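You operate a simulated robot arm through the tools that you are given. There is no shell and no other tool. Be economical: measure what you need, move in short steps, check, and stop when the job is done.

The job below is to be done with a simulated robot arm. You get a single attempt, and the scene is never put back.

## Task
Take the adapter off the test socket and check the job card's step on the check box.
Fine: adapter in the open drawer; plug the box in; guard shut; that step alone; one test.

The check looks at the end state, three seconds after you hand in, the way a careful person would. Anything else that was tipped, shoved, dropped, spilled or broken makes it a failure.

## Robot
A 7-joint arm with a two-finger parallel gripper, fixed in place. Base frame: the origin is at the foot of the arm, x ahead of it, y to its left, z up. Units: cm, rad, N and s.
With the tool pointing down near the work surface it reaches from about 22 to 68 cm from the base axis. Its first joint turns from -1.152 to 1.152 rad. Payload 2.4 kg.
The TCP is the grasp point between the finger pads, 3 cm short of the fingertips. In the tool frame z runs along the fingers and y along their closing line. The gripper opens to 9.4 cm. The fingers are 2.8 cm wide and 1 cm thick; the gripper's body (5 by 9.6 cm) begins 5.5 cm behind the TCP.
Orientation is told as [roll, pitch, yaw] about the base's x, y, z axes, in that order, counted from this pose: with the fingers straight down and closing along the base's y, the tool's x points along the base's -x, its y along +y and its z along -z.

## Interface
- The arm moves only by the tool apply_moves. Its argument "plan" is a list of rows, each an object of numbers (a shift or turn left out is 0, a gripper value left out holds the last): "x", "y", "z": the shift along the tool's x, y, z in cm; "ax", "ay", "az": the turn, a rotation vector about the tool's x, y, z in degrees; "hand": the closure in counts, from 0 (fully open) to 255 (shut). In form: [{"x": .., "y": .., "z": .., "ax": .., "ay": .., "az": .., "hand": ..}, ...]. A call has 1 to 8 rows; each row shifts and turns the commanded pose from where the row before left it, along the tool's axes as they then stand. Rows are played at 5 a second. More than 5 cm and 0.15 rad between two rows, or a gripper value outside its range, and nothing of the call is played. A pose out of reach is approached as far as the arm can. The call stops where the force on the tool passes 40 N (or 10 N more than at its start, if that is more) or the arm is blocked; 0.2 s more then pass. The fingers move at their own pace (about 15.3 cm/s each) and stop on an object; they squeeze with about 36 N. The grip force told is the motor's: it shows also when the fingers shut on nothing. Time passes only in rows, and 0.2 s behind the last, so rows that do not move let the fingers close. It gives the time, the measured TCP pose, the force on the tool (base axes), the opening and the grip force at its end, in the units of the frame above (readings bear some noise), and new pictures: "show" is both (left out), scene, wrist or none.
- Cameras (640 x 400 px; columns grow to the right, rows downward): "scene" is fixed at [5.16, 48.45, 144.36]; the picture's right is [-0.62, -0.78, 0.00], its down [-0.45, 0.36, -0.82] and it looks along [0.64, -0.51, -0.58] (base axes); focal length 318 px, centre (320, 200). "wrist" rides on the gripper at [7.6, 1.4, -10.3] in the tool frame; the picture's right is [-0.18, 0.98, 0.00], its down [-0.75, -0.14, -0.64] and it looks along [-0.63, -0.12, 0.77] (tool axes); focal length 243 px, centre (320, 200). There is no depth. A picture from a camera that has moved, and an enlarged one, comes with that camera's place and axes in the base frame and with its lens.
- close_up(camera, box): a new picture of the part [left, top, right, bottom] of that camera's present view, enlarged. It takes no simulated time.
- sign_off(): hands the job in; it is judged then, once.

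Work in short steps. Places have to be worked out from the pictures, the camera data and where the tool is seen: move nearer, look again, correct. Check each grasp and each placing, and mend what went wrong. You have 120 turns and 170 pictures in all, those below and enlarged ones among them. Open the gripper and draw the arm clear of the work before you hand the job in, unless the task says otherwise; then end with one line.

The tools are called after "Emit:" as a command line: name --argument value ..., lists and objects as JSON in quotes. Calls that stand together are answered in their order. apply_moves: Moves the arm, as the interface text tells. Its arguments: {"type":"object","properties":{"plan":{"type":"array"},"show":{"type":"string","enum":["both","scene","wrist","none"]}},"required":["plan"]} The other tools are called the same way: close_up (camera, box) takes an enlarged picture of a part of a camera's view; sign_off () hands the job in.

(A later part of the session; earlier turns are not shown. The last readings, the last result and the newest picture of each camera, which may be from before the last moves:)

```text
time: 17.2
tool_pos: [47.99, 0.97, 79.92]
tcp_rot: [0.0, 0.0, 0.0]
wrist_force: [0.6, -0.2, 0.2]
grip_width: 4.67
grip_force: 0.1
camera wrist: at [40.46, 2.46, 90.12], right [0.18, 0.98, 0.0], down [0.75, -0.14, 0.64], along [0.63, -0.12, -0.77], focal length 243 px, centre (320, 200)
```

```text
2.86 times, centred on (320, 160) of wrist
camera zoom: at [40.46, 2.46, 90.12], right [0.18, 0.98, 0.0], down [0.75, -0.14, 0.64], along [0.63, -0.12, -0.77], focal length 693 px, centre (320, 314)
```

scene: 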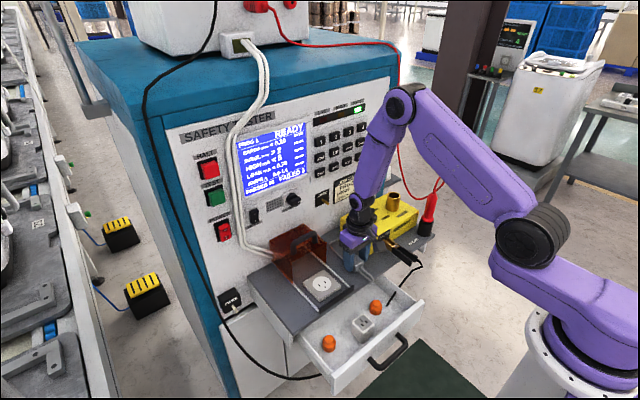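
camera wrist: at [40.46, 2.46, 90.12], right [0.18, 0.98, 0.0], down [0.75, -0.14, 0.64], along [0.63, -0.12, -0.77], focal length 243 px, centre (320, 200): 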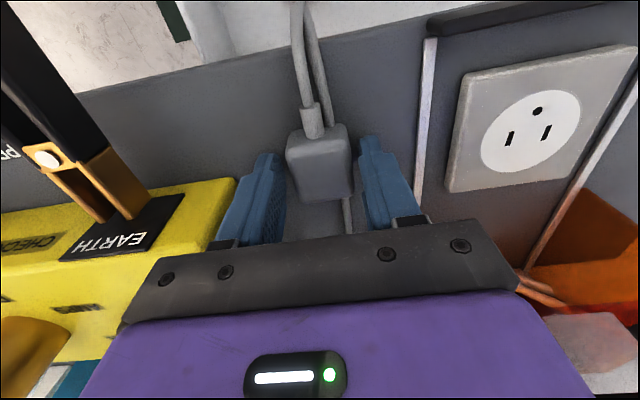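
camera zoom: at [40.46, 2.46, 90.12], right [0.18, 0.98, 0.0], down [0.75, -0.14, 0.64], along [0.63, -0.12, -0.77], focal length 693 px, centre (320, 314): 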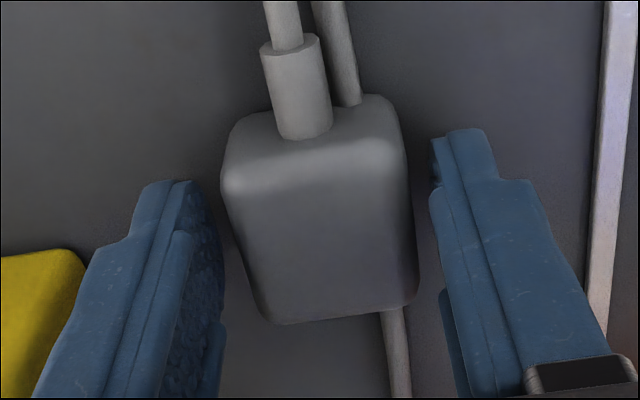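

Fingers straddle the plug well now; close here.

Emit:
apply_moves --plan '[{"z": 0.2}, {"hand": 255}, {}, {}]'

Emit:
close_up --camera "wrist" --box '[240, 90, 400, 230]'

```text
time: 18.2
tool_pos: [48.0, 0.99, 79.6]
tcp_rot: [0.001, 0.001, 0.002]
wrist_force: [0.3, 0.2, 1.3]
grip_width: 3.49
grip_force: 35.9
camera wrist: at [40.47, 2.47, 89.87], right [0.18, 0.98, 0.0], down [0.75, -0.14, 0.64], along [0.63, -0.12, -0.77], focal length 243 px, centre (320, 200)
```

scene: 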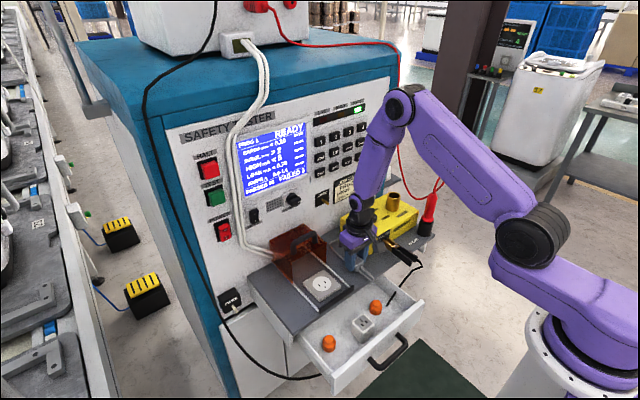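
wrist: 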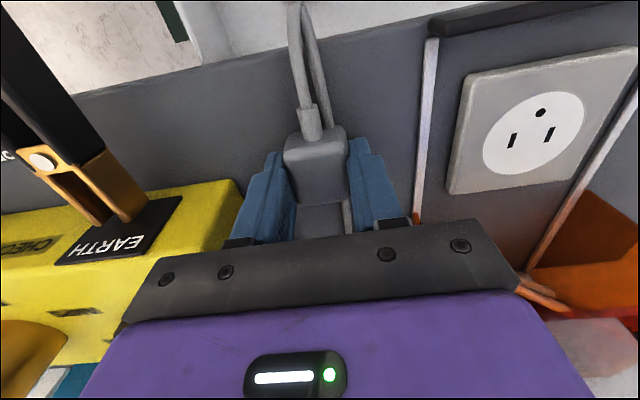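

```text
2.86 times, centred on (320, 160) of wrist
camera zoom: at [40.47, 2.47, 89.87], right [0.18, 0.98, 0.0], down [0.75, -0.14, 0.64], along [0.63, -0.12, -0.77], focal length 693 px, centre (320, 314)
```

zoom: 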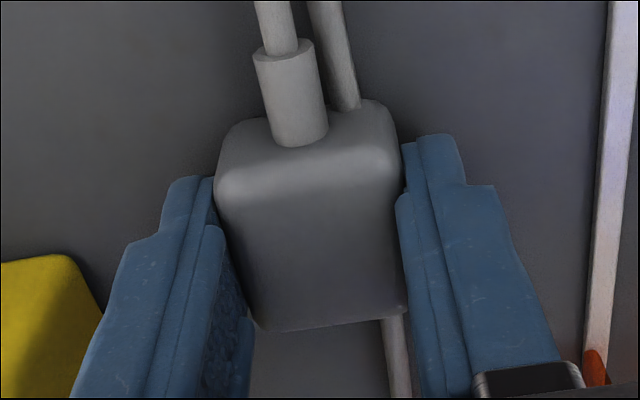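

Gripped (3.49 cm). Lift it and look beneath for pins.

Emit:
apply_moves --plan '[{"z": -1.5}, {"z": -2}, {"z": -2}, {"y": 3, "z": -1}, {"y": 3}, {}]'

Emit:
close_up --camera "scene" --box '[290, 220, 390, 300]'

Emit:
close_up --camera "wrist" --box '[220, 40, 460, 230]'

```text
time: 19.6
tool_pos: [47.86, 7.14, 86.13]
tcp_rot: [0.002, 0.0, 0.0]
wrist_force: [0.5, 0.8, -0.5]
grip_width: 3.52
grip_force: 35.4
camera wrist: at [40.32, 8.59, 96.33], right [0.18, 0.98, 0.0], down [0.75, -0.14, 0.64], along [0.63, -0.12, -0.77], focal length 243 px, centre (320, 200)
```

scene: 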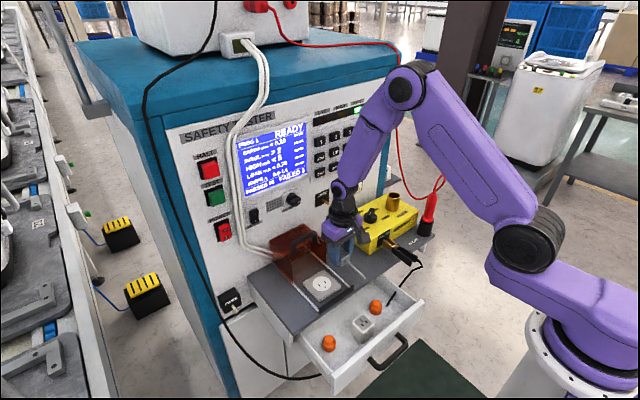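
wrist: 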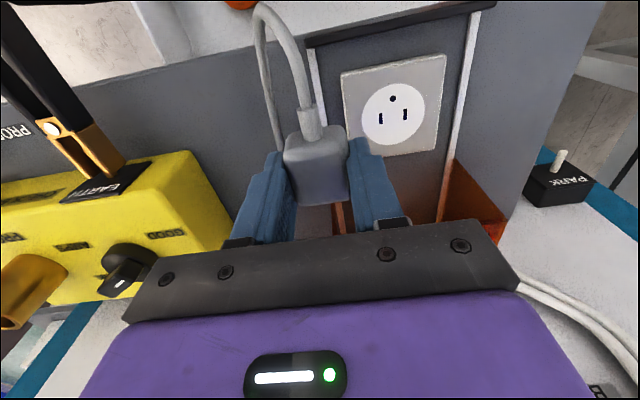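

```text
5.00 times, centred on (340, 260) of scene
camera zoom: at [5.16, 48.45, 144.36], right [-0.62, -0.78, 0.0], down [-0.45, 0.36, -0.82], along [0.64, -0.51, -0.58], focal length 1591 px, centre (220, -100)
```

zoom: 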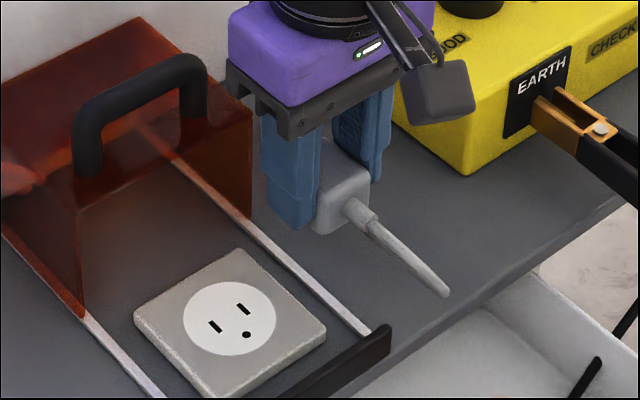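

```text
2.11 times, centred on (340, 135) of wrist
camera zoom: at [40.32, 8.59, 96.33], right [0.18, 0.98, 0.0], down [0.75, -0.14, 0.64], along [0.63, -0.12, -0.77], focal length 511 px, centre (278, 337)
```

zoom: 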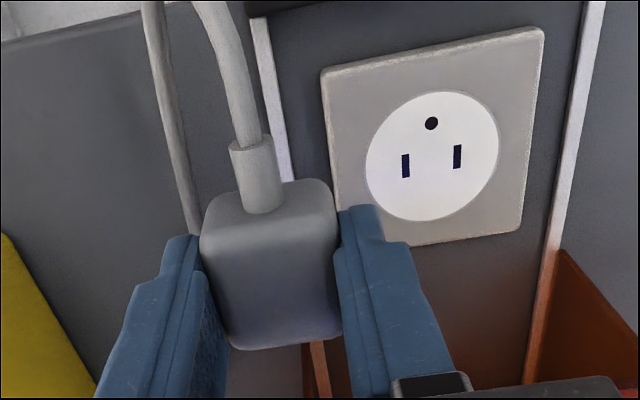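

The cable follows freely. Socket again measures (48.4, 12.88). Move over it to TCP (48.25, 12.95) and descend part of the way, then check.

Emit:
apply_moves --plan '[{"y": 3, "x": -0.2}, {"y": 2.8, "x": -0.15}, {"z": 2}, {"z": 1.3}, {}]'

Emit:
close_up --camera "scene" --box '[290, 230, 370, 300]'

Emit:
close_up --camera "wrist" --box '[240, 50, 400, 230]'

```text
time: 20.8
tool_pos: [48.26, 12.89, 82.85]
tcp_rot: [0.0, 0.0, -0.002]
wrist_force: [-0.2, -0.1, -1.5]
grip_width: 3.51
grip_force: 35.8
camera wrist: at [40.78, 14.29, 93.06], right [0.18, 0.98, 0.0], down [0.75, -0.14, 0.64], along [0.63, -0.12, -0.77], focal length 243 px, centre (320, 200)
```

scene: 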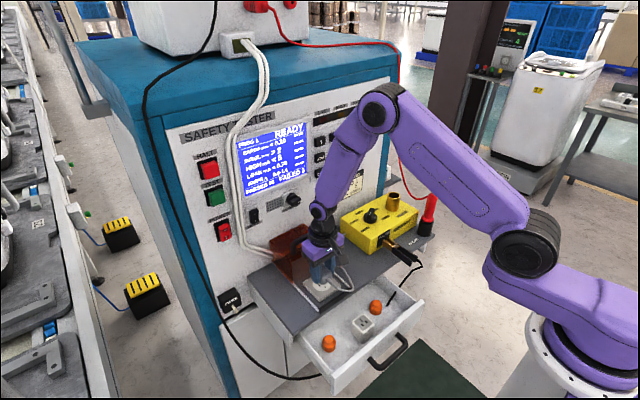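
wrist: 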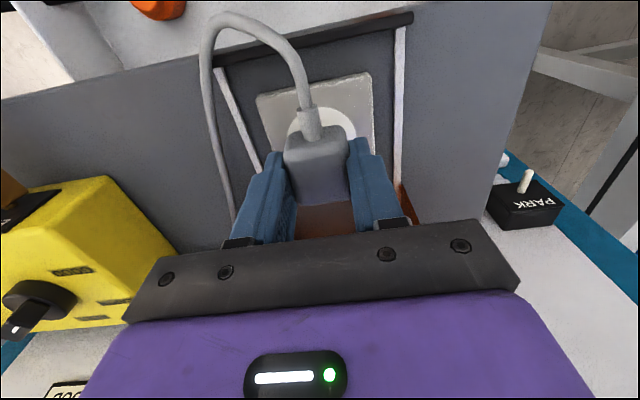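

```text
5.71 times, centred on (330, 265) of scene
camera zoom: at [5.16, 48.45, 144.36], right [-0.62, -0.78, 0.0], down [-0.45, 0.36, -0.82], along [0.64, -0.51, -0.58], focal length 1818 px, centre (263, -171)
```

zoom: 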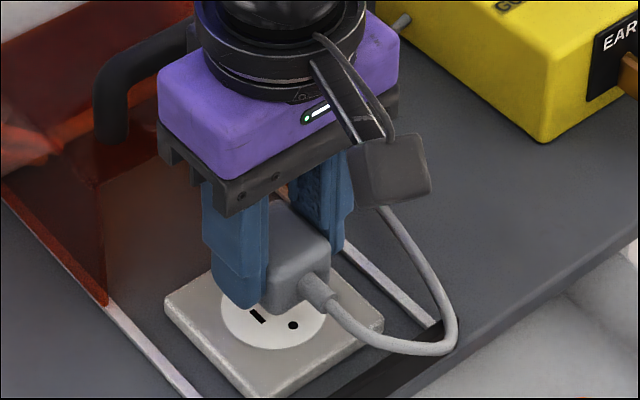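

```text
2.22 times, centred on (320, 140) of wrist
camera zoom: at [40.78, 14.29, 93.06], right [0.18, 0.98, 0.0], down [0.75, -0.14, 0.64], along [0.63, -0.12, -0.77], focal length 539 px, centre (320, 333)
```

zoom: 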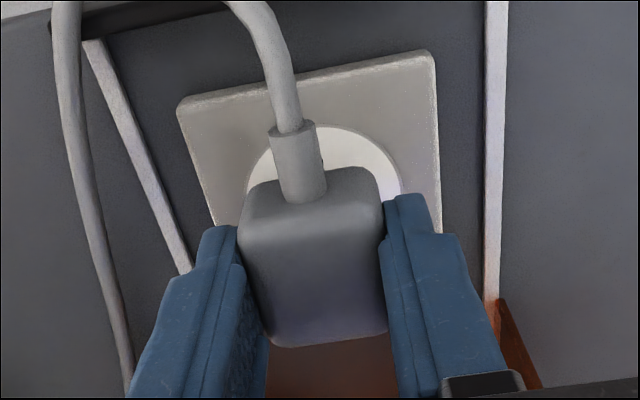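

Plug looks centred over the socket. Lower in small steps with the force watch.

Emit:
apply_moves --plan '[{"z": 0.7}, {"z": 0.5}, {"z": 0.4}, {"z": 0.4}, {"z": 0.4}]'

Emit:
close_up --camera "scene" --box '[290, 230, 370, 300]'

Emit:
close_up --camera "wrist" --box '[240, 50, 400, 230]'

```text
time: 22.0
tool_pos: [48.59, 12.87, 80.78]
tcp_rot: [0.003, -0.002, 0.0]
wrist_force: [-4.0, -1.1, 8.6]
grip_width: 3.48
grip_force: 35.9
stopped in row 5: the force on the tool passed its limit (the readings are from after the stop); the commanded pose is now the measured one
camera wrist: at [40.93, 14.36, 90.95], right [0.18, 0.98, 0.0], down [0.75, -0.14, 0.64], along [0.63, -0.12, -0.76], focal length 243 px, centre (320, 200)
```

scene: 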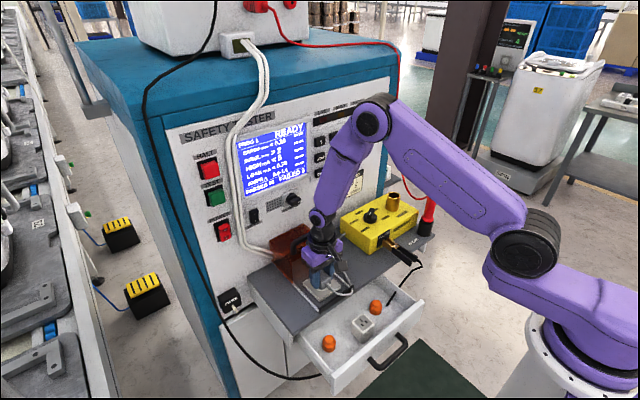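
wrist: 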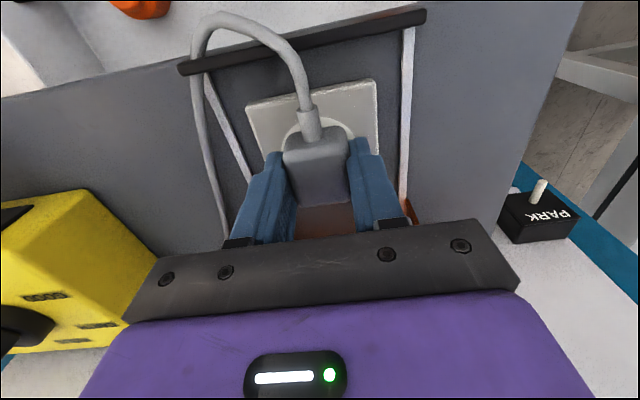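

```text
5.71 times, centred on (330, 265) of scene
camera zoom: at [5.13, 48.45, 144.36], right [-0.62, -0.78, 0.0], down [-0.45, 0.36, -0.82], along [0.64, -0.51, -0.58], focal length 1818 px, centre (263, -171)
```

zoom: 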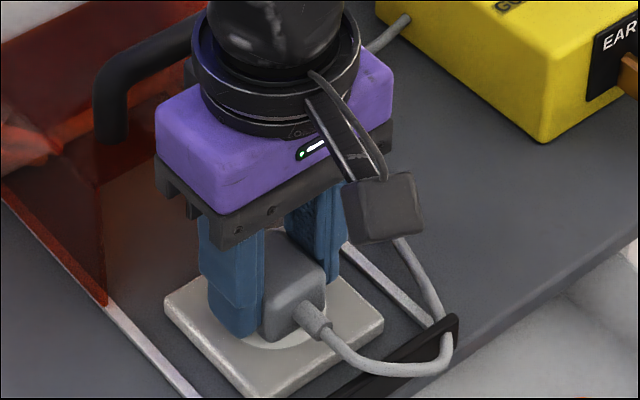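

```text
2.22 times, centred on (320, 140) of wrist
camera zoom: at [40.93, 14.36, 90.95], right [0.18, 0.98, 0.0], down [0.75, -0.14, 0.64], along [0.63, -0.12, -0.76], focal length 539 px, centre (320, 333)
```

zoom: 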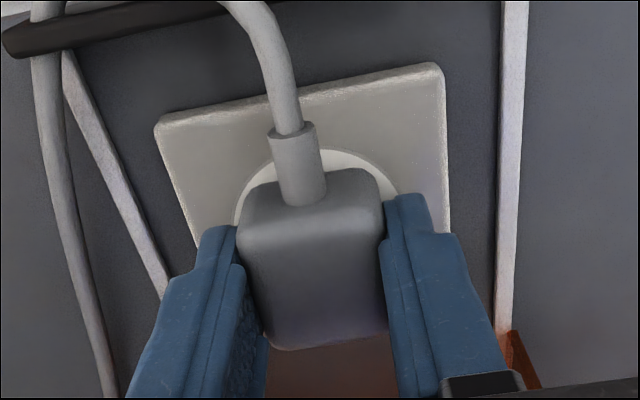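

Contact at z≈80.8 and the plug appears flush and centred on the disc. To see whether it is seated, I'll tug up very slightly and read the force.

Emit:
apply_moves --plan '[{"z": -0.15}, {}]' --show "none"

Emit:
apply_moves --plan '[{"z": -0.15}, {}]' --show "wrist"

Emit:
close_up --camera "scene" --box '[290, 230, 370, 300]'

```text
time: 22.6
tool_pos: [48.51, 12.93, 80.83]
tcp_rot: [0.0, -0.004, 0.001]
wrist_force: [0.8, 0.6, -0.5]
grip_width: 3.48
grip_force: 35.5
```

```text
time: 23.2
tool_pos: [48.47, 13.08, 80.97]
tcp_rot: [0.001, -0.003, -0.001]
wrist_force: [0.8, -0.6, -0.2]
grip_width: 3.5
grip_force: 35.7
camera wrist: at [40.96, 14.33, 91.17], right [0.18, 0.98, 0.0], down [0.75, -0.14, 0.64], along [0.63, -0.12, -0.76], focal length 243 px, centre (320, 200)
```

wrist: 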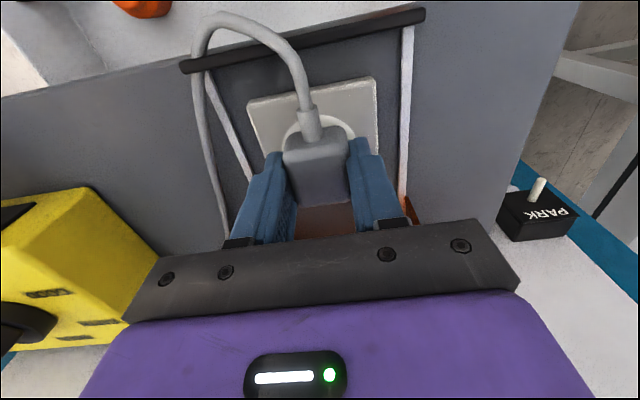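

```text
5.71 times, centred on (330, 265) of scene
camera zoom: at [5.16, 48.45, 144.36], right [-0.62, -0.78, 0.0], down [-0.45, 0.36, -0.82], along [0.64, -0.51, -0.58], focal length 1818 px, centre (263, -171)
```

zoom: 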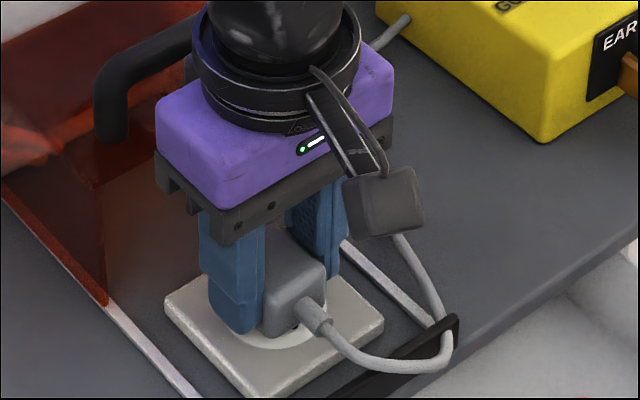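

No retention felt: it lifts freely. Zoom in on the gap to see the pins and holes.

Emit:
close_up --camera "scene" --box '[308, 265, 348, 295]'

Emit:
apply_moves --plan '[{"z": -1.0}, {}]' --show "none"

Emit:
close_up --camera "scene" --box '[308, 265, 348, 295]'

```text
13.33 times, centred on (328, 280) of scene
camera zoom: at [5.16, 48.45, 144.36], right [-0.62, -0.78, 0.0], down [-0.45, 0.36, -0.82], along [0.64, -0.51, -0.58], focal length 4242 px, centre (213, -867)
```

zoom: 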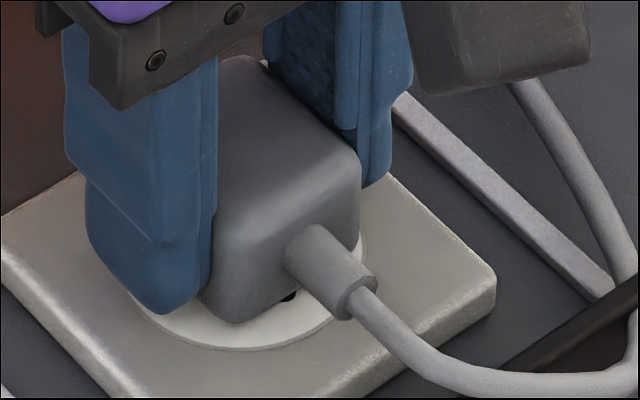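

```text
time: 23.8
tool_pos: [48.58, 12.99, 81.94]
tcp_rot: [0.001, -0.003, 0.0]
wrist_force: [-0.2, 0.3, -1.1]
grip_width: 3.51
grip_force: 36.8
```

```text
13.33 times, centred on (328, 280) of scene
camera zoom: at [5.16, 48.45, 144.36], right [-0.62, -0.78, 0.0], down [-0.45, 0.36, -0.82], along [0.64, -0.51, -0.58], focal length 4242 px, centre (213, -867)
```

zoom: 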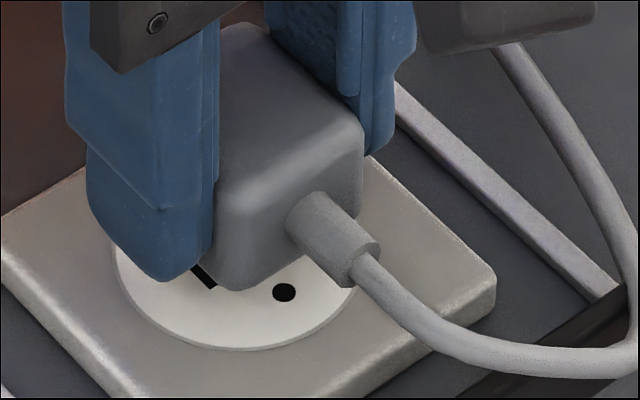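

No pins are modelled, so seating is by position. Comparing views, the plug may be slightly toward the robot and +y; I'll shift 0.2 forward and 0.1 right, then press it down again.

Emit:
apply_moves --plan '[{"x": -0.2, "y": -0.1}, {"z": 0.6}, {"z": 0.4}, {"z": 0.2}, {"z": 0.15}]'

Emit:
close_up --camera "scene" --box '[308, 265, 348, 295]'

```text
time: 25.0
tool_pos: [48.75, 12.9, 80.67]
tcp_rot: [0.002, -0.007, 0.001]
wrist_force: [-3.7, -1.2, 12.5]
grip_width: 3.51
grip_force: 36.5
camera wrist: at [41.17, 14.26, 90.9], right [0.18, 0.98, 0.0], down [0.75, -0.14, 0.65], along [0.63, -0.12, -0.76], focal length 243 px, centre (320, 200)
```

scene: 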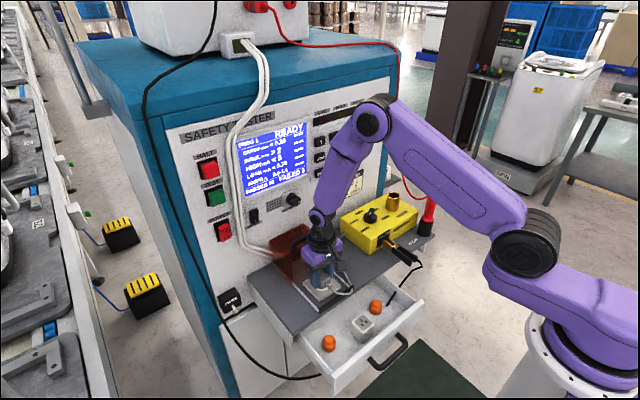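
wrist: 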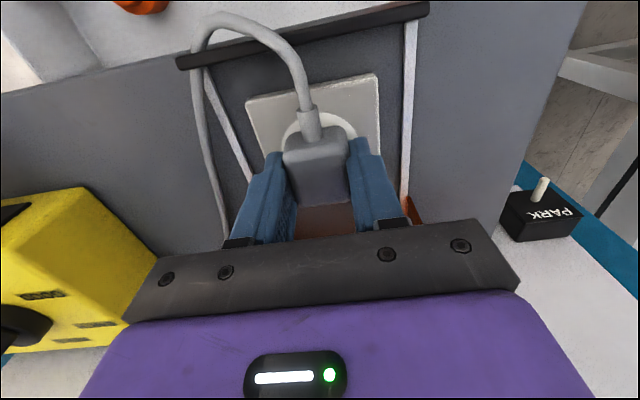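

```text
13.33 times, centred on (328, 280) of scene
camera zoom: at [5.13, 48.44, 144.36], right [-0.62, -0.78, 0.0], down [-0.45, 0.36, -0.82], along [0.64, -0.51, -0.58], focal length 4242 px, centre (213, -867)
```

zoom: 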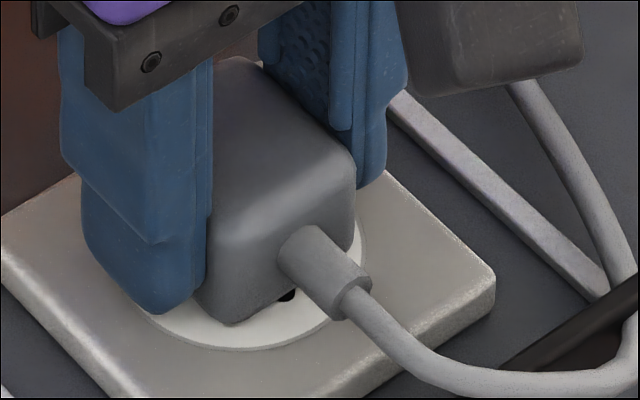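

Plug base now centred on the disc within ~0.2 cm. Release and rise straight.

Emit:
apply_moves --plan '[{"hand": 150}, {}, {"z": -1.5}, {"z": -3}, {"z": -4}, {"z": -4}]'

Emit:
close_up --camera "scene" --box '[300, 250, 360, 300]'

Emit:
close_up --camera "wrist" --box '[200, 20, 440, 220]'

```text
time: 26.4
tool_pos: [48.64, 12.81, 93.07]
tcp_rot: [0.002, -0.004, -0.001]
wrist_force: [0.2, 0.9, -0.5]
grip_width: 3.88
grip_force: 0.1
camera wrist: at [41.18, 14.13, 103.32], right [0.18, 0.98, 0.0], down [0.75, -0.14, 0.64], along [0.63, -0.12, -0.76], focal length 243 px, centre (320, 200)
```

scene: 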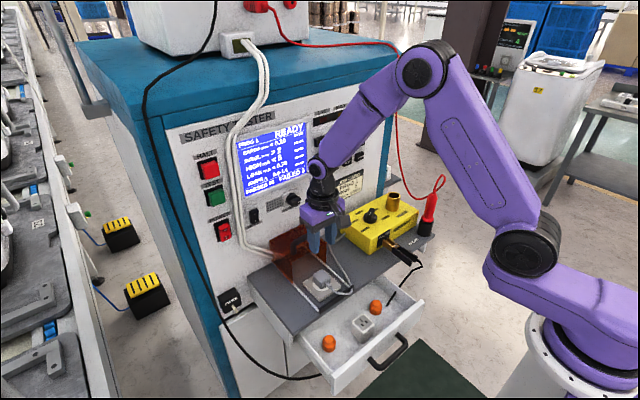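
wrist: 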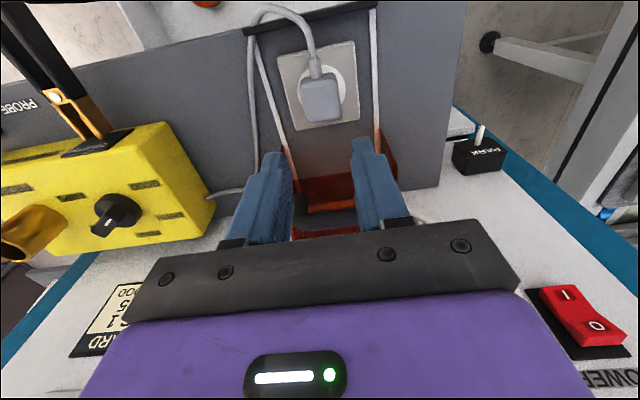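

```text
8.00 times, centred on (330, 275) of scene
camera zoom: at [5.16, 48.45, 144.36], right [-0.62, -0.78, 0.0], down [-0.45, 0.36, -0.82], along [0.64, -0.51, -0.58], focal length 2545 px, centre (240, -400)
```

zoom: 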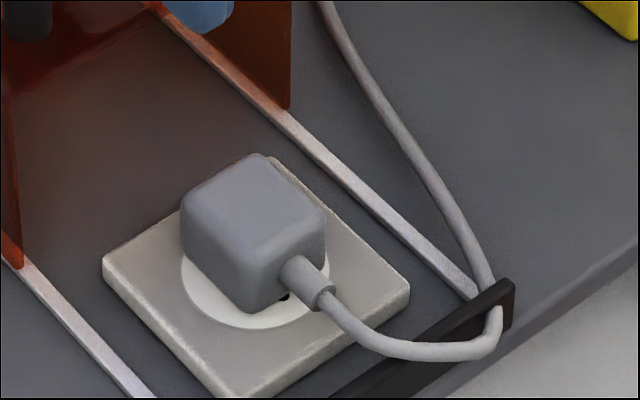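

```text
2.00 times, centred on (320, 120) of wrist
camera zoom: at [41.18, 14.13, 103.32], right [0.18, 0.98, 0.0], down [0.75, -0.14, 0.64], along [0.63, -0.12, -0.76], focal length 485 px, centre (320, 360)
```

zoom: 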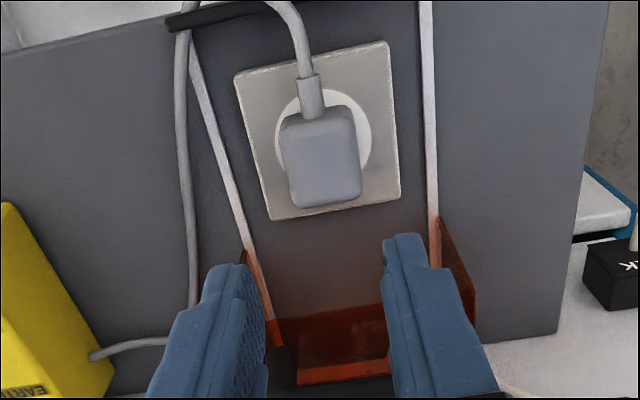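

The views from two sides average to the plug sitting ~0.4 cm too far toward the panel. I'll regrip and slide it back 0.35 cm.

Emit:
apply_moves --plan '[{"z": 4, "hand": 130}, {"z": 4}, {"z": 2.8}, {"z": 1.3}, {"hand": 255}, {}, {"x": 0.35, "y": 0.1}, {}]' --show "none"

Emit:
apply_moves --plan '[{"z": 0.2}, {"hand": 130}, {}, {"z": -2}, {"z": -3}, {"z": -4}, {"z": -3}]'

Emit:
close_up --camera "scene" --box '[300, 250, 360, 300]'

Emit:
close_up --camera "wrist" --box '[200, 20, 440, 220]'

```text
time: 28.2
tool_pos: [48.56, 12.98, 81.08]
tcp_rot: [0.004, -0.01, 0.0]
wrist_force: [8.2, 1.6, 9.6]
grip_width: 3.51
grip_force: 35.8
```

```text
time: 29.8
tool_pos: [48.27, 12.84, 92.98]
tcp_rot: [0.001, -0.004, 0.001]
wrist_force: [-1.0, -0.6, -0.6]
grip_width: 4.62
grip_force: 0.0
camera wrist: at [40.67, 14.24, 103.14], right [0.18, 0.98, 0.0], down [0.75, -0.14, 0.64], along [0.63, -0.12, -0.76], focal length 243 px, centre (320, 200)
```

scene: 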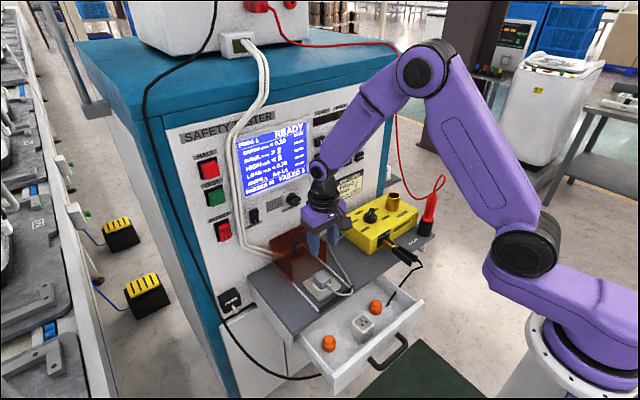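
wrist: 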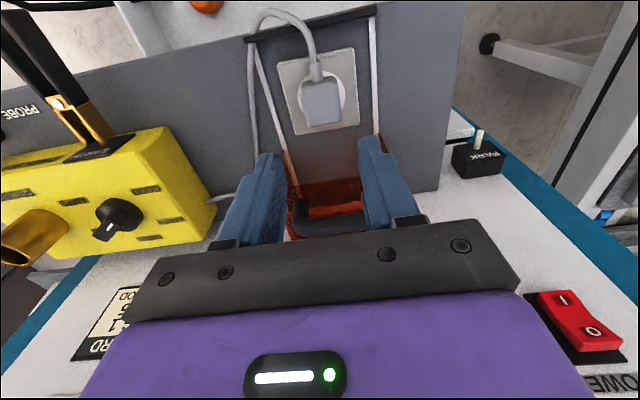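

```text
8.00 times, centred on (330, 275) of scene
camera zoom: at [5.16, 48.45, 144.36], right [-0.62, -0.78, 0.0], down [-0.45, 0.36, -0.82], along [0.64, -0.51, -0.58], focal length 2545 px, centre (240, -400)
```

zoom: 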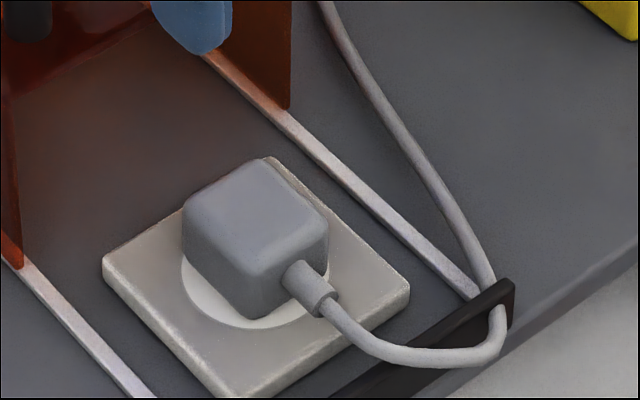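

```text
2.00 times, centred on (320, 120) of wrist
camera zoom: at [40.67, 14.24, 103.14], right [0.18, 0.98, 0.0], down [0.75, -0.14, 0.64], along [0.63, -0.12, -0.76], focal length 485 px, centre (320, 360)
```

zoom: 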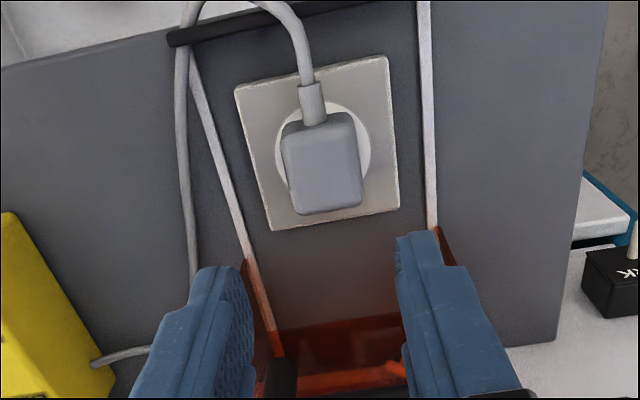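

Plug base now sits on the disc centre. Next the guard: draw back and up to see its handle, with fingers closed.

Emit:
apply_moves --plan '[{"z": -4, "x": 2, "hand": 255}, {"z": -4, "x": 2}, {"x": 2}, {}]' --show "wrist"

Emit:
close_up --camera "wrist" --box '[220, 60, 420, 220]'

Emit:
close_up --camera "scene" --box '[260, 210, 350, 280]'

```text
time: 30.8
tool_pos: [42.26, 13.05, 100.53]
tcp_rot: [0.002, -0.004, 0.002]
wrist_force: [-0.1, -1.0, -0.8]
grip_width: 0.01
grip_force: 32.9
camera wrist: at [34.73, 14.39, 110.85], right [0.18, 0.98, 0.0], down [0.75, -0.14, 0.64], along [0.63, -0.12, -0.76], focal length 243 px, centre (320, 200)
```

wrist: 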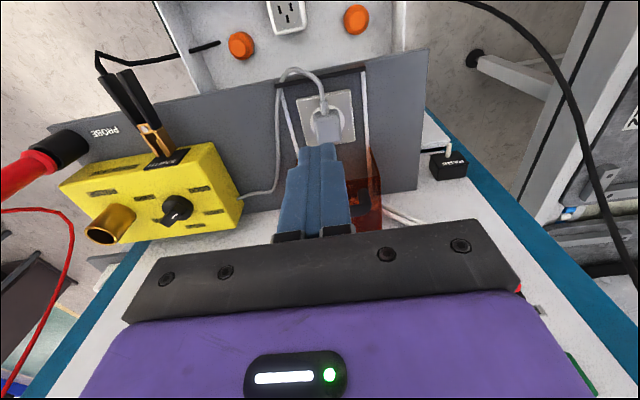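

```text
2.50 times, centred on (320, 140) of wrist
camera zoom: at [34.73, 14.39, 110.85], right [0.18, 0.98, 0.0], down [0.75, -0.14, 0.64], along [0.63, -0.12, -0.76], focal length 606 px, centre (320, 350)
```

zoom: 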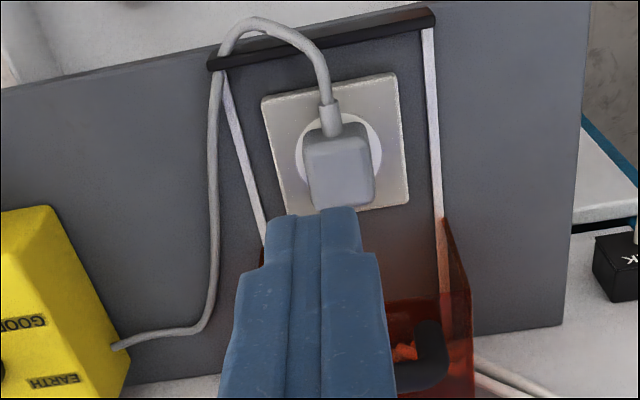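

```text
5.71 times, centred on (305, 245) of scene
camera zoom: at [5.15, 48.45, 144.36], right [-0.62, -0.78, 0.0], down [-0.45, 0.36, -0.82], along [0.64, -0.51, -0.58], focal length 1818 px, centre (406, -57)
```

zoom: 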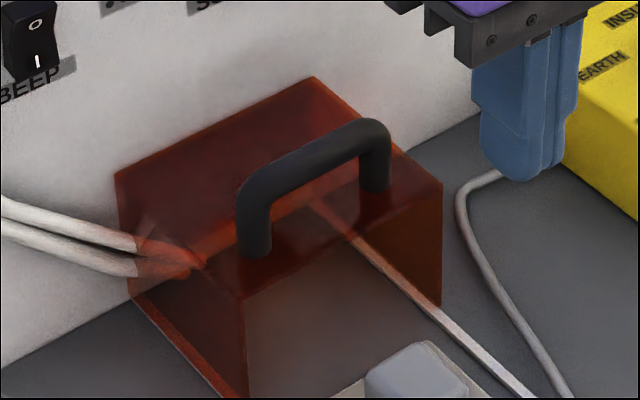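

Handle bar: about x≈57, y 8.6–16.6 (centre 12.6), top z≈87, guard top z≈83; panel about x≈65. I'll hook closed fingers behind the bar: first go above and behind it at z=96.

Emit:
apply_moves --plan '[{"x": -4.5}, {"x": -4.5}, {"x": -4, "z": 2}, {"x": -3, "z": 1}, {}]'

Emit:
close_up --camera "scene" --box '[260, 180, 360, 280]'

Emit:
close_up --camera "wrist" --box '[220, 60, 420, 220]'

```text
time: 32.0
tool_pos: [58.42, 12.96, 97.83]
tcp_rot: [0.001, -0.004, 0.0]
wrist_force: [0.2, 0.6, 0.3]
grip_width: 0.02
grip_force: 33.5
camera wrist: at [50.84, 14.4, 107.99], right [0.18, 0.98, 0.0], down [0.75, -0.14, 0.65], along [0.63, -0.12, -0.76], focal length 243 px, centre (320, 200)
```

scene: 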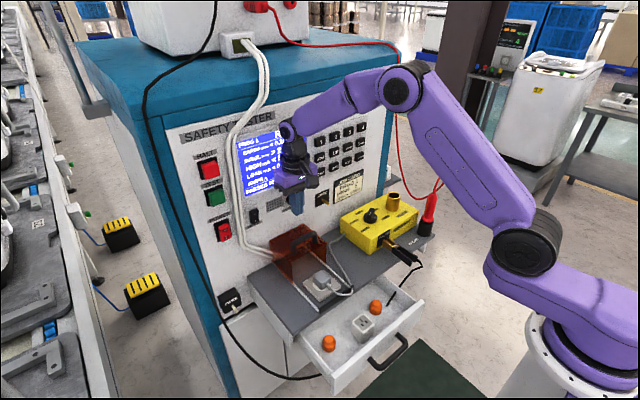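
wrist: 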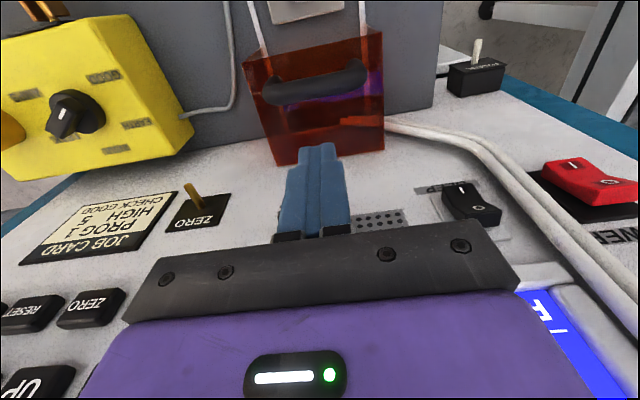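

```text
4.00 times, centred on (310, 230) of scene
camera zoom: at [5.16, 48.45, 144.36], right [-0.62, -0.78, 0.0], down [-0.45, 0.36, -0.82], along [0.64, -0.51, -0.58], focal length 1273 px, centre (360, 80)
```

zoom: 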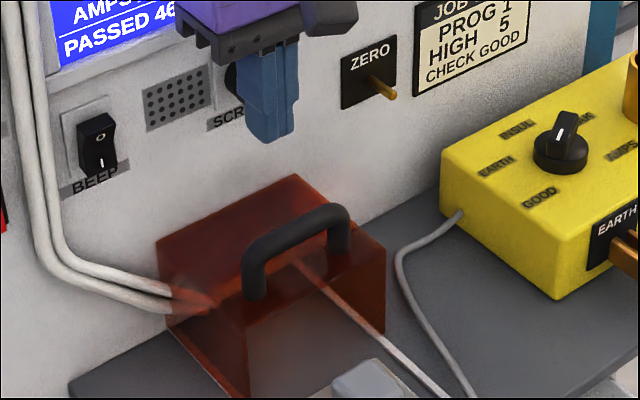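

```text
2.50 times, centred on (320, 140) of wrist
camera zoom: at [50.84, 14.4, 107.99], right [0.18, 0.98, 0.0], down [0.75, -0.14, 0.65], along [0.63, -0.12, -0.76], focal length 606 px, centre (320, 350)
```

zoom: 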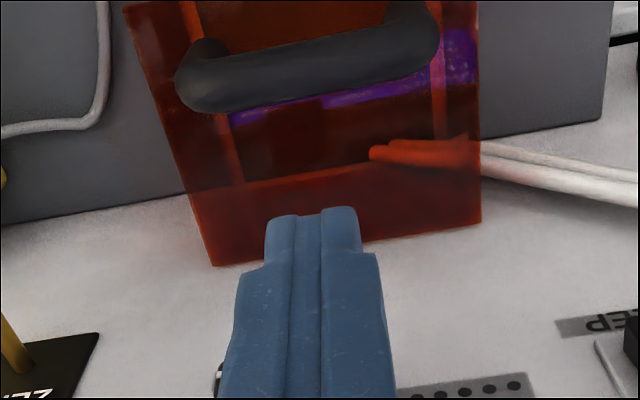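

Bar is at x≈56.4, its back face ≈57.1; panel at x≈65, so room is fine. Shift to x≈59 and lower the fingertips behind the bar.

Emit:
apply_moves --plan '[{"x": -0.7}, {"z": 4}, {"z": 4}, {"z": 2}]'

Emit:
close_up --camera "scene" --box '[260, 180, 360, 280]'

```text
time: 32.9
tool_pos: [59.12, 13.11, 90.84]
tcp_rot: [0.003, -0.009, -0.001]
wrist_force: [-20.3, -0.8, 15.6]
grip_width: 0.01
grip_force: 32.6
stopped in row 4: the force on the tool passed its limit (the readings are from after the stop); the commanded pose is now the measured one
camera wrist: at [51.47, 14.55, 101.04], right [0.19, 0.98, 0.0], down [0.75, -0.14, 0.65], along [0.64, -0.12, -0.76], focal length 243 px, centre (320, 200)
```

scene: 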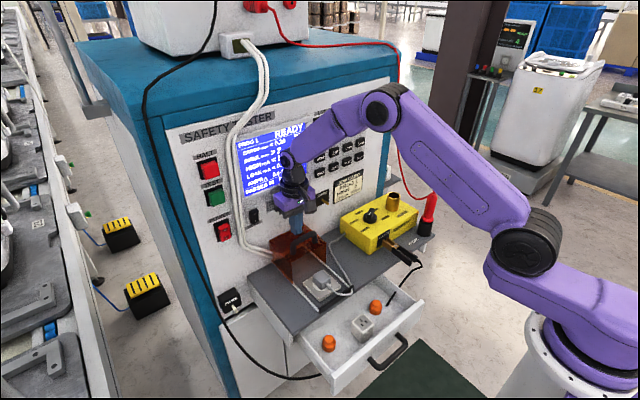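
wrist: 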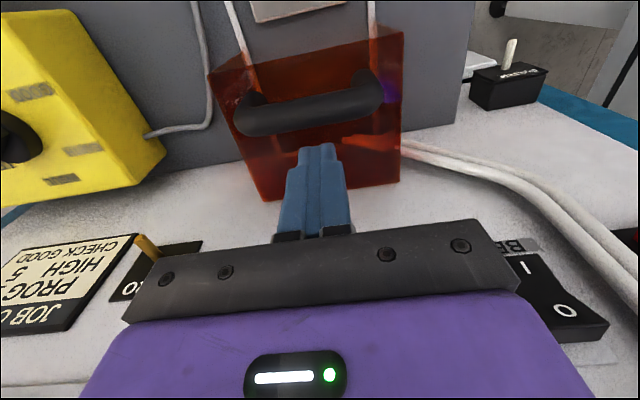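

```text
4.00 times, centred on (310, 230) of scene
camera zoom: at [5.06, 48.44, 144.37], right [-0.62, -0.78, 0.0], down [-0.45, 0.36, -0.82], along [0.64, -0.51, -0.58], focal length 1273 px, centre (360, 80)
```

zoom: 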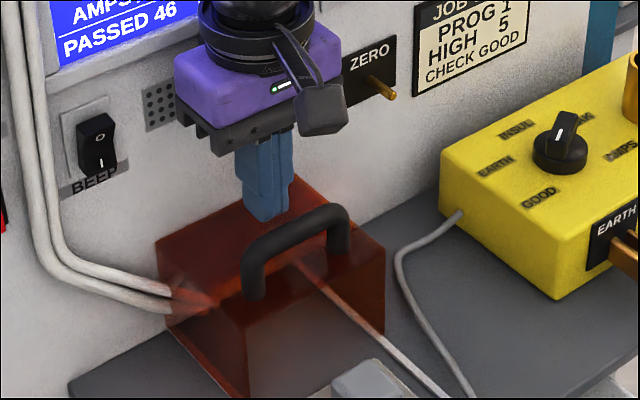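

The hand body met the SCREEN knob (force −x). Back straight up and check the knob and screen.

Emit:
apply_moves --plan '[{"x": 0.8}, {"z": -3}, {"z": -3, "x": 2}, {"x": 4}, {"x": 4}, {"x": 4}]'

Emit:
close_up --camera "scene" --box '[230, 120, 350, 230]'

```text
time: 34.3
tool_pos: [44.32, 13.04, 96.47]
tcp_rot: [0.002, -0.012, -0.002]
wrist_force: [-0.6, 0.6, -0.1]
grip_width: 0.02
grip_force: 32.7
camera wrist: at [36.73, 14.4, 106.59], right [0.19, 0.98, 0.0], down [0.75, -0.14, 0.65], along [0.64, -0.12, -0.76], focal length 243 px, centre (320, 200)
```

scene: 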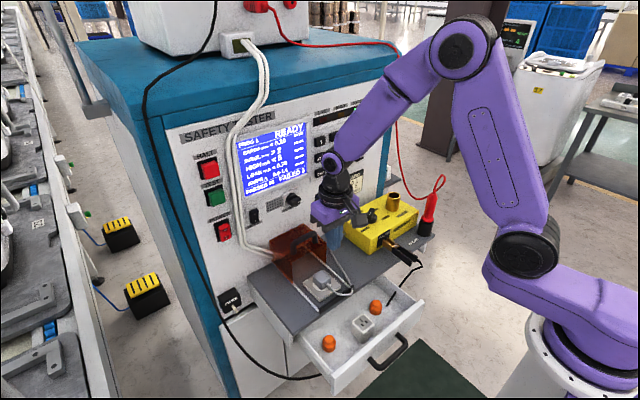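
wrist: 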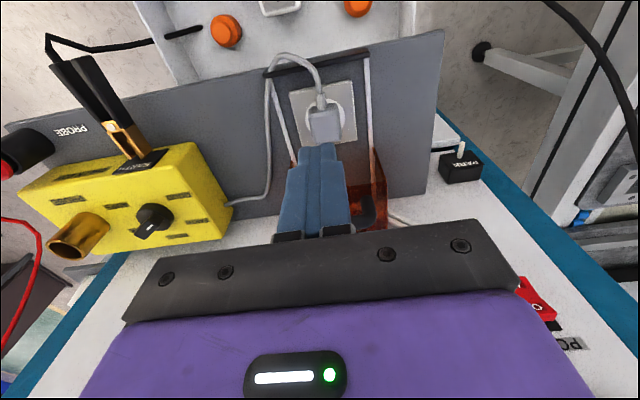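

```text
3.64 times, centred on (290, 175) of scene
camera zoom: at [5.16, 48.45, 144.36], right [-0.62, -0.78, 0.0], down [-0.45, 0.36, -0.82], along [0.64, -0.51, -0.58], focal length 1157 px, centre (429, 291)
```

zoom: 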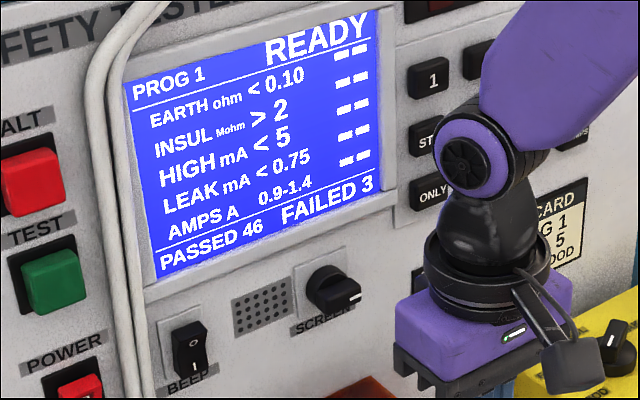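

The screen and knob are unchanged. Instead I'll grip the bar with the fingers closing along x, hand leaned back toward the robot: first raise and turn 90° about the tool axis.

Emit:
apply_moves --plan '[{"z": -3.5, "az": 8.2, "hand": 130}, {"az": 8.2}, {"az": 8.2}, {"az": 8.2}, {"az": 8.2}, {"az": 8.2}, {"az": 8.2}, {"az": 8.2}]' --show "scene"

```text
time: 36.1
tool_pos: [44.32, 13.09, 100.06]
tcp_rot: [0.012, -0.001, -1.148]
wrist_force: [-0.8, 0.4, -0.1]
grip_width: 4.61
grip_force: 0.2
```

scene: 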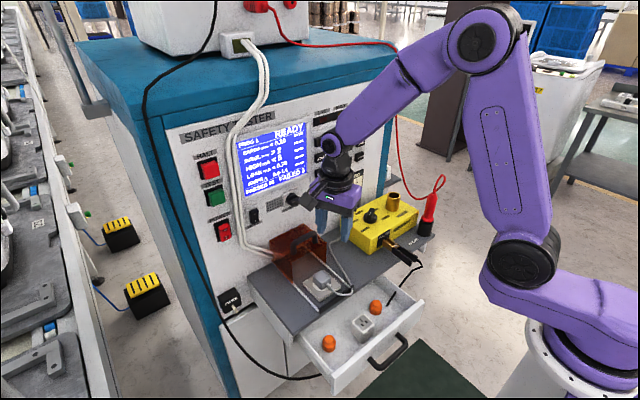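

Turning works. Finish the 90° and tilt ~30°.

Emit:
apply_moves --plan '[{"az": 8.2}, {"az": 8.2}, {"az": 7.9}, {"ax": -8}, {"ax": -8}, {"ax": -8}, {"ax": -8}]'

```text
time: 37.7
tool_pos: [44.26, 13.64, 99.99]
tcp_rot: [0.512, 0.019, -1.56]
wrist_force: [-0.4, 0.4, 0.4]
grip_width: 4.6
grip_force: 0.1
out of reach, approached as far as the arm can: row 7
camera wrist: at [40.48, 20.93, 109.79], right [0.86, -0.18, 0.48], down [-0.43, -0.77, 0.48], along [0.28, -0.61, -0.74], focal length 243 px, centre (320, 200)
```

scene: 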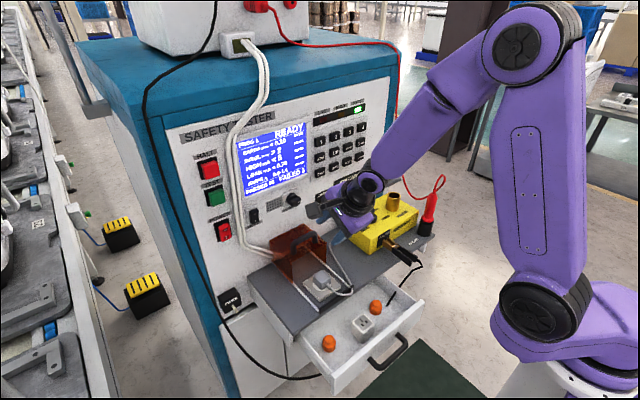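
wrist: 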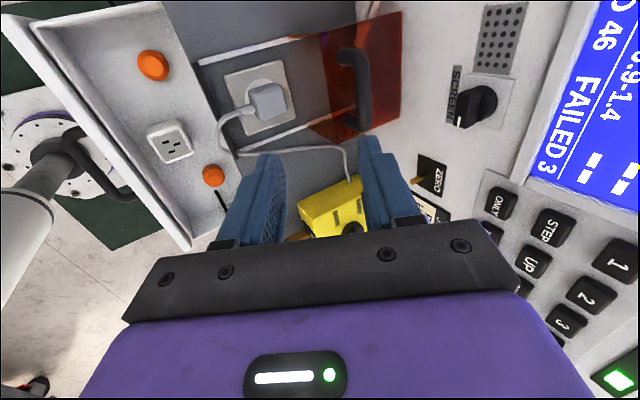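

Tilt is ~29° with the fingers closing in the x–z plane; bar seen at ≈(56.6, 13, 86.5). Move to a pre-grasp 8 cm back along the tool axis.

Emit:
apply_moves --plan '[{"y": 2, "z": 3, "x": -0.3}, {"y": 2, "z": 3, "x": -0.3}, {"z": 3}]'

Emit:
close_up --camera "scene" --box '[260, 180, 360, 280]'

Emit:
close_up --camera "wrist" --box '[220, 60, 420, 220]'

```text
time: 38.5
tool_pos: [52.12, 13.1, 94.01]
tcp_rot: [0.509, 0.017, -1.56]
wrist_force: [-0.9, -0.4, -1.1]
grip_width: 4.6
grip_force: 0.1
camera wrist: at [48.38, 20.51, 103.84], right [0.86, -0.18, 0.48], down [-0.43, -0.77, 0.48], along [0.28, -0.62, -0.74], focal length 243 px, centre (320, 200)
```

scene: 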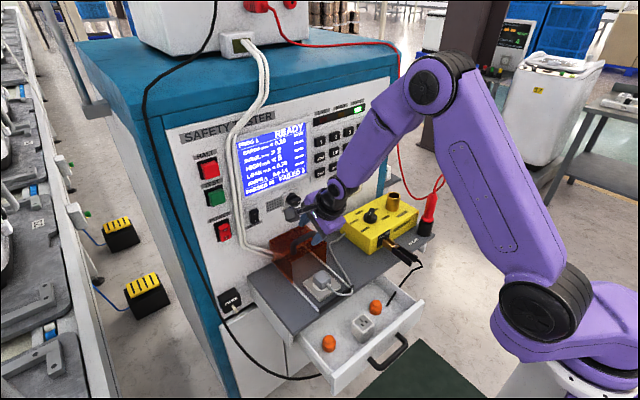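
wrist: 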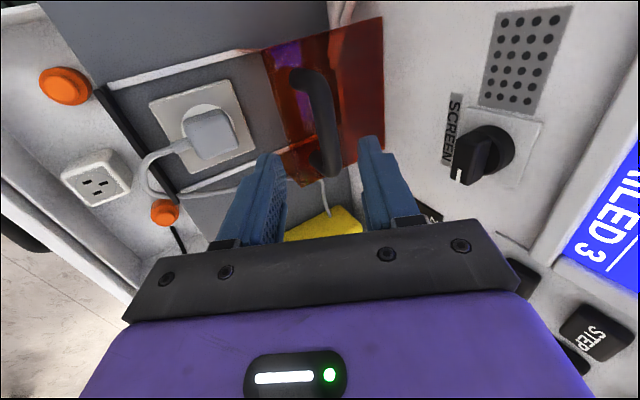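

```text
4.00 times, centred on (310, 230) of scene
camera zoom: at [5.16, 48.45, 144.36], right [-0.62, -0.78, 0.0], down [-0.45, 0.36, -0.82], along [0.64, -0.51, -0.58], focal length 1273 px, centre (360, 80)
```

zoom: 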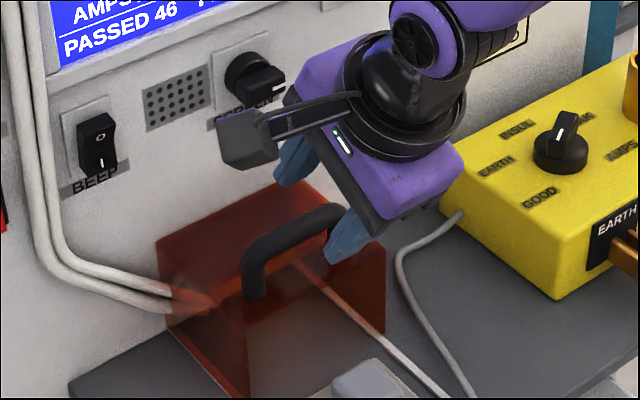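

```text
2.50 times, centred on (320, 140) of wrist
camera zoom: at [48.38, 20.51, 103.84], right [0.86, -0.18, 0.48], down [-0.43, -0.77, 0.48], along [0.28, -0.62, -0.74], focal length 606 px, centre (320, 350)
```

zoom: 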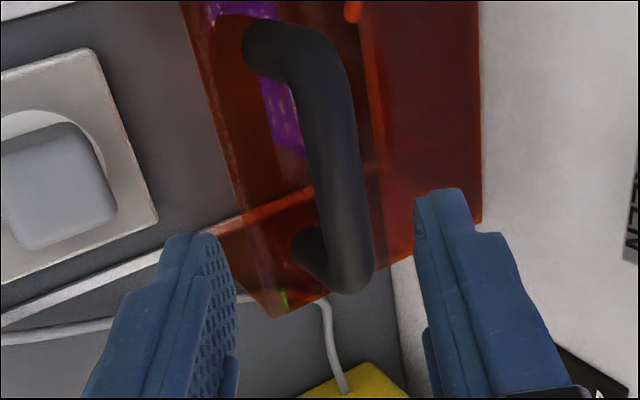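

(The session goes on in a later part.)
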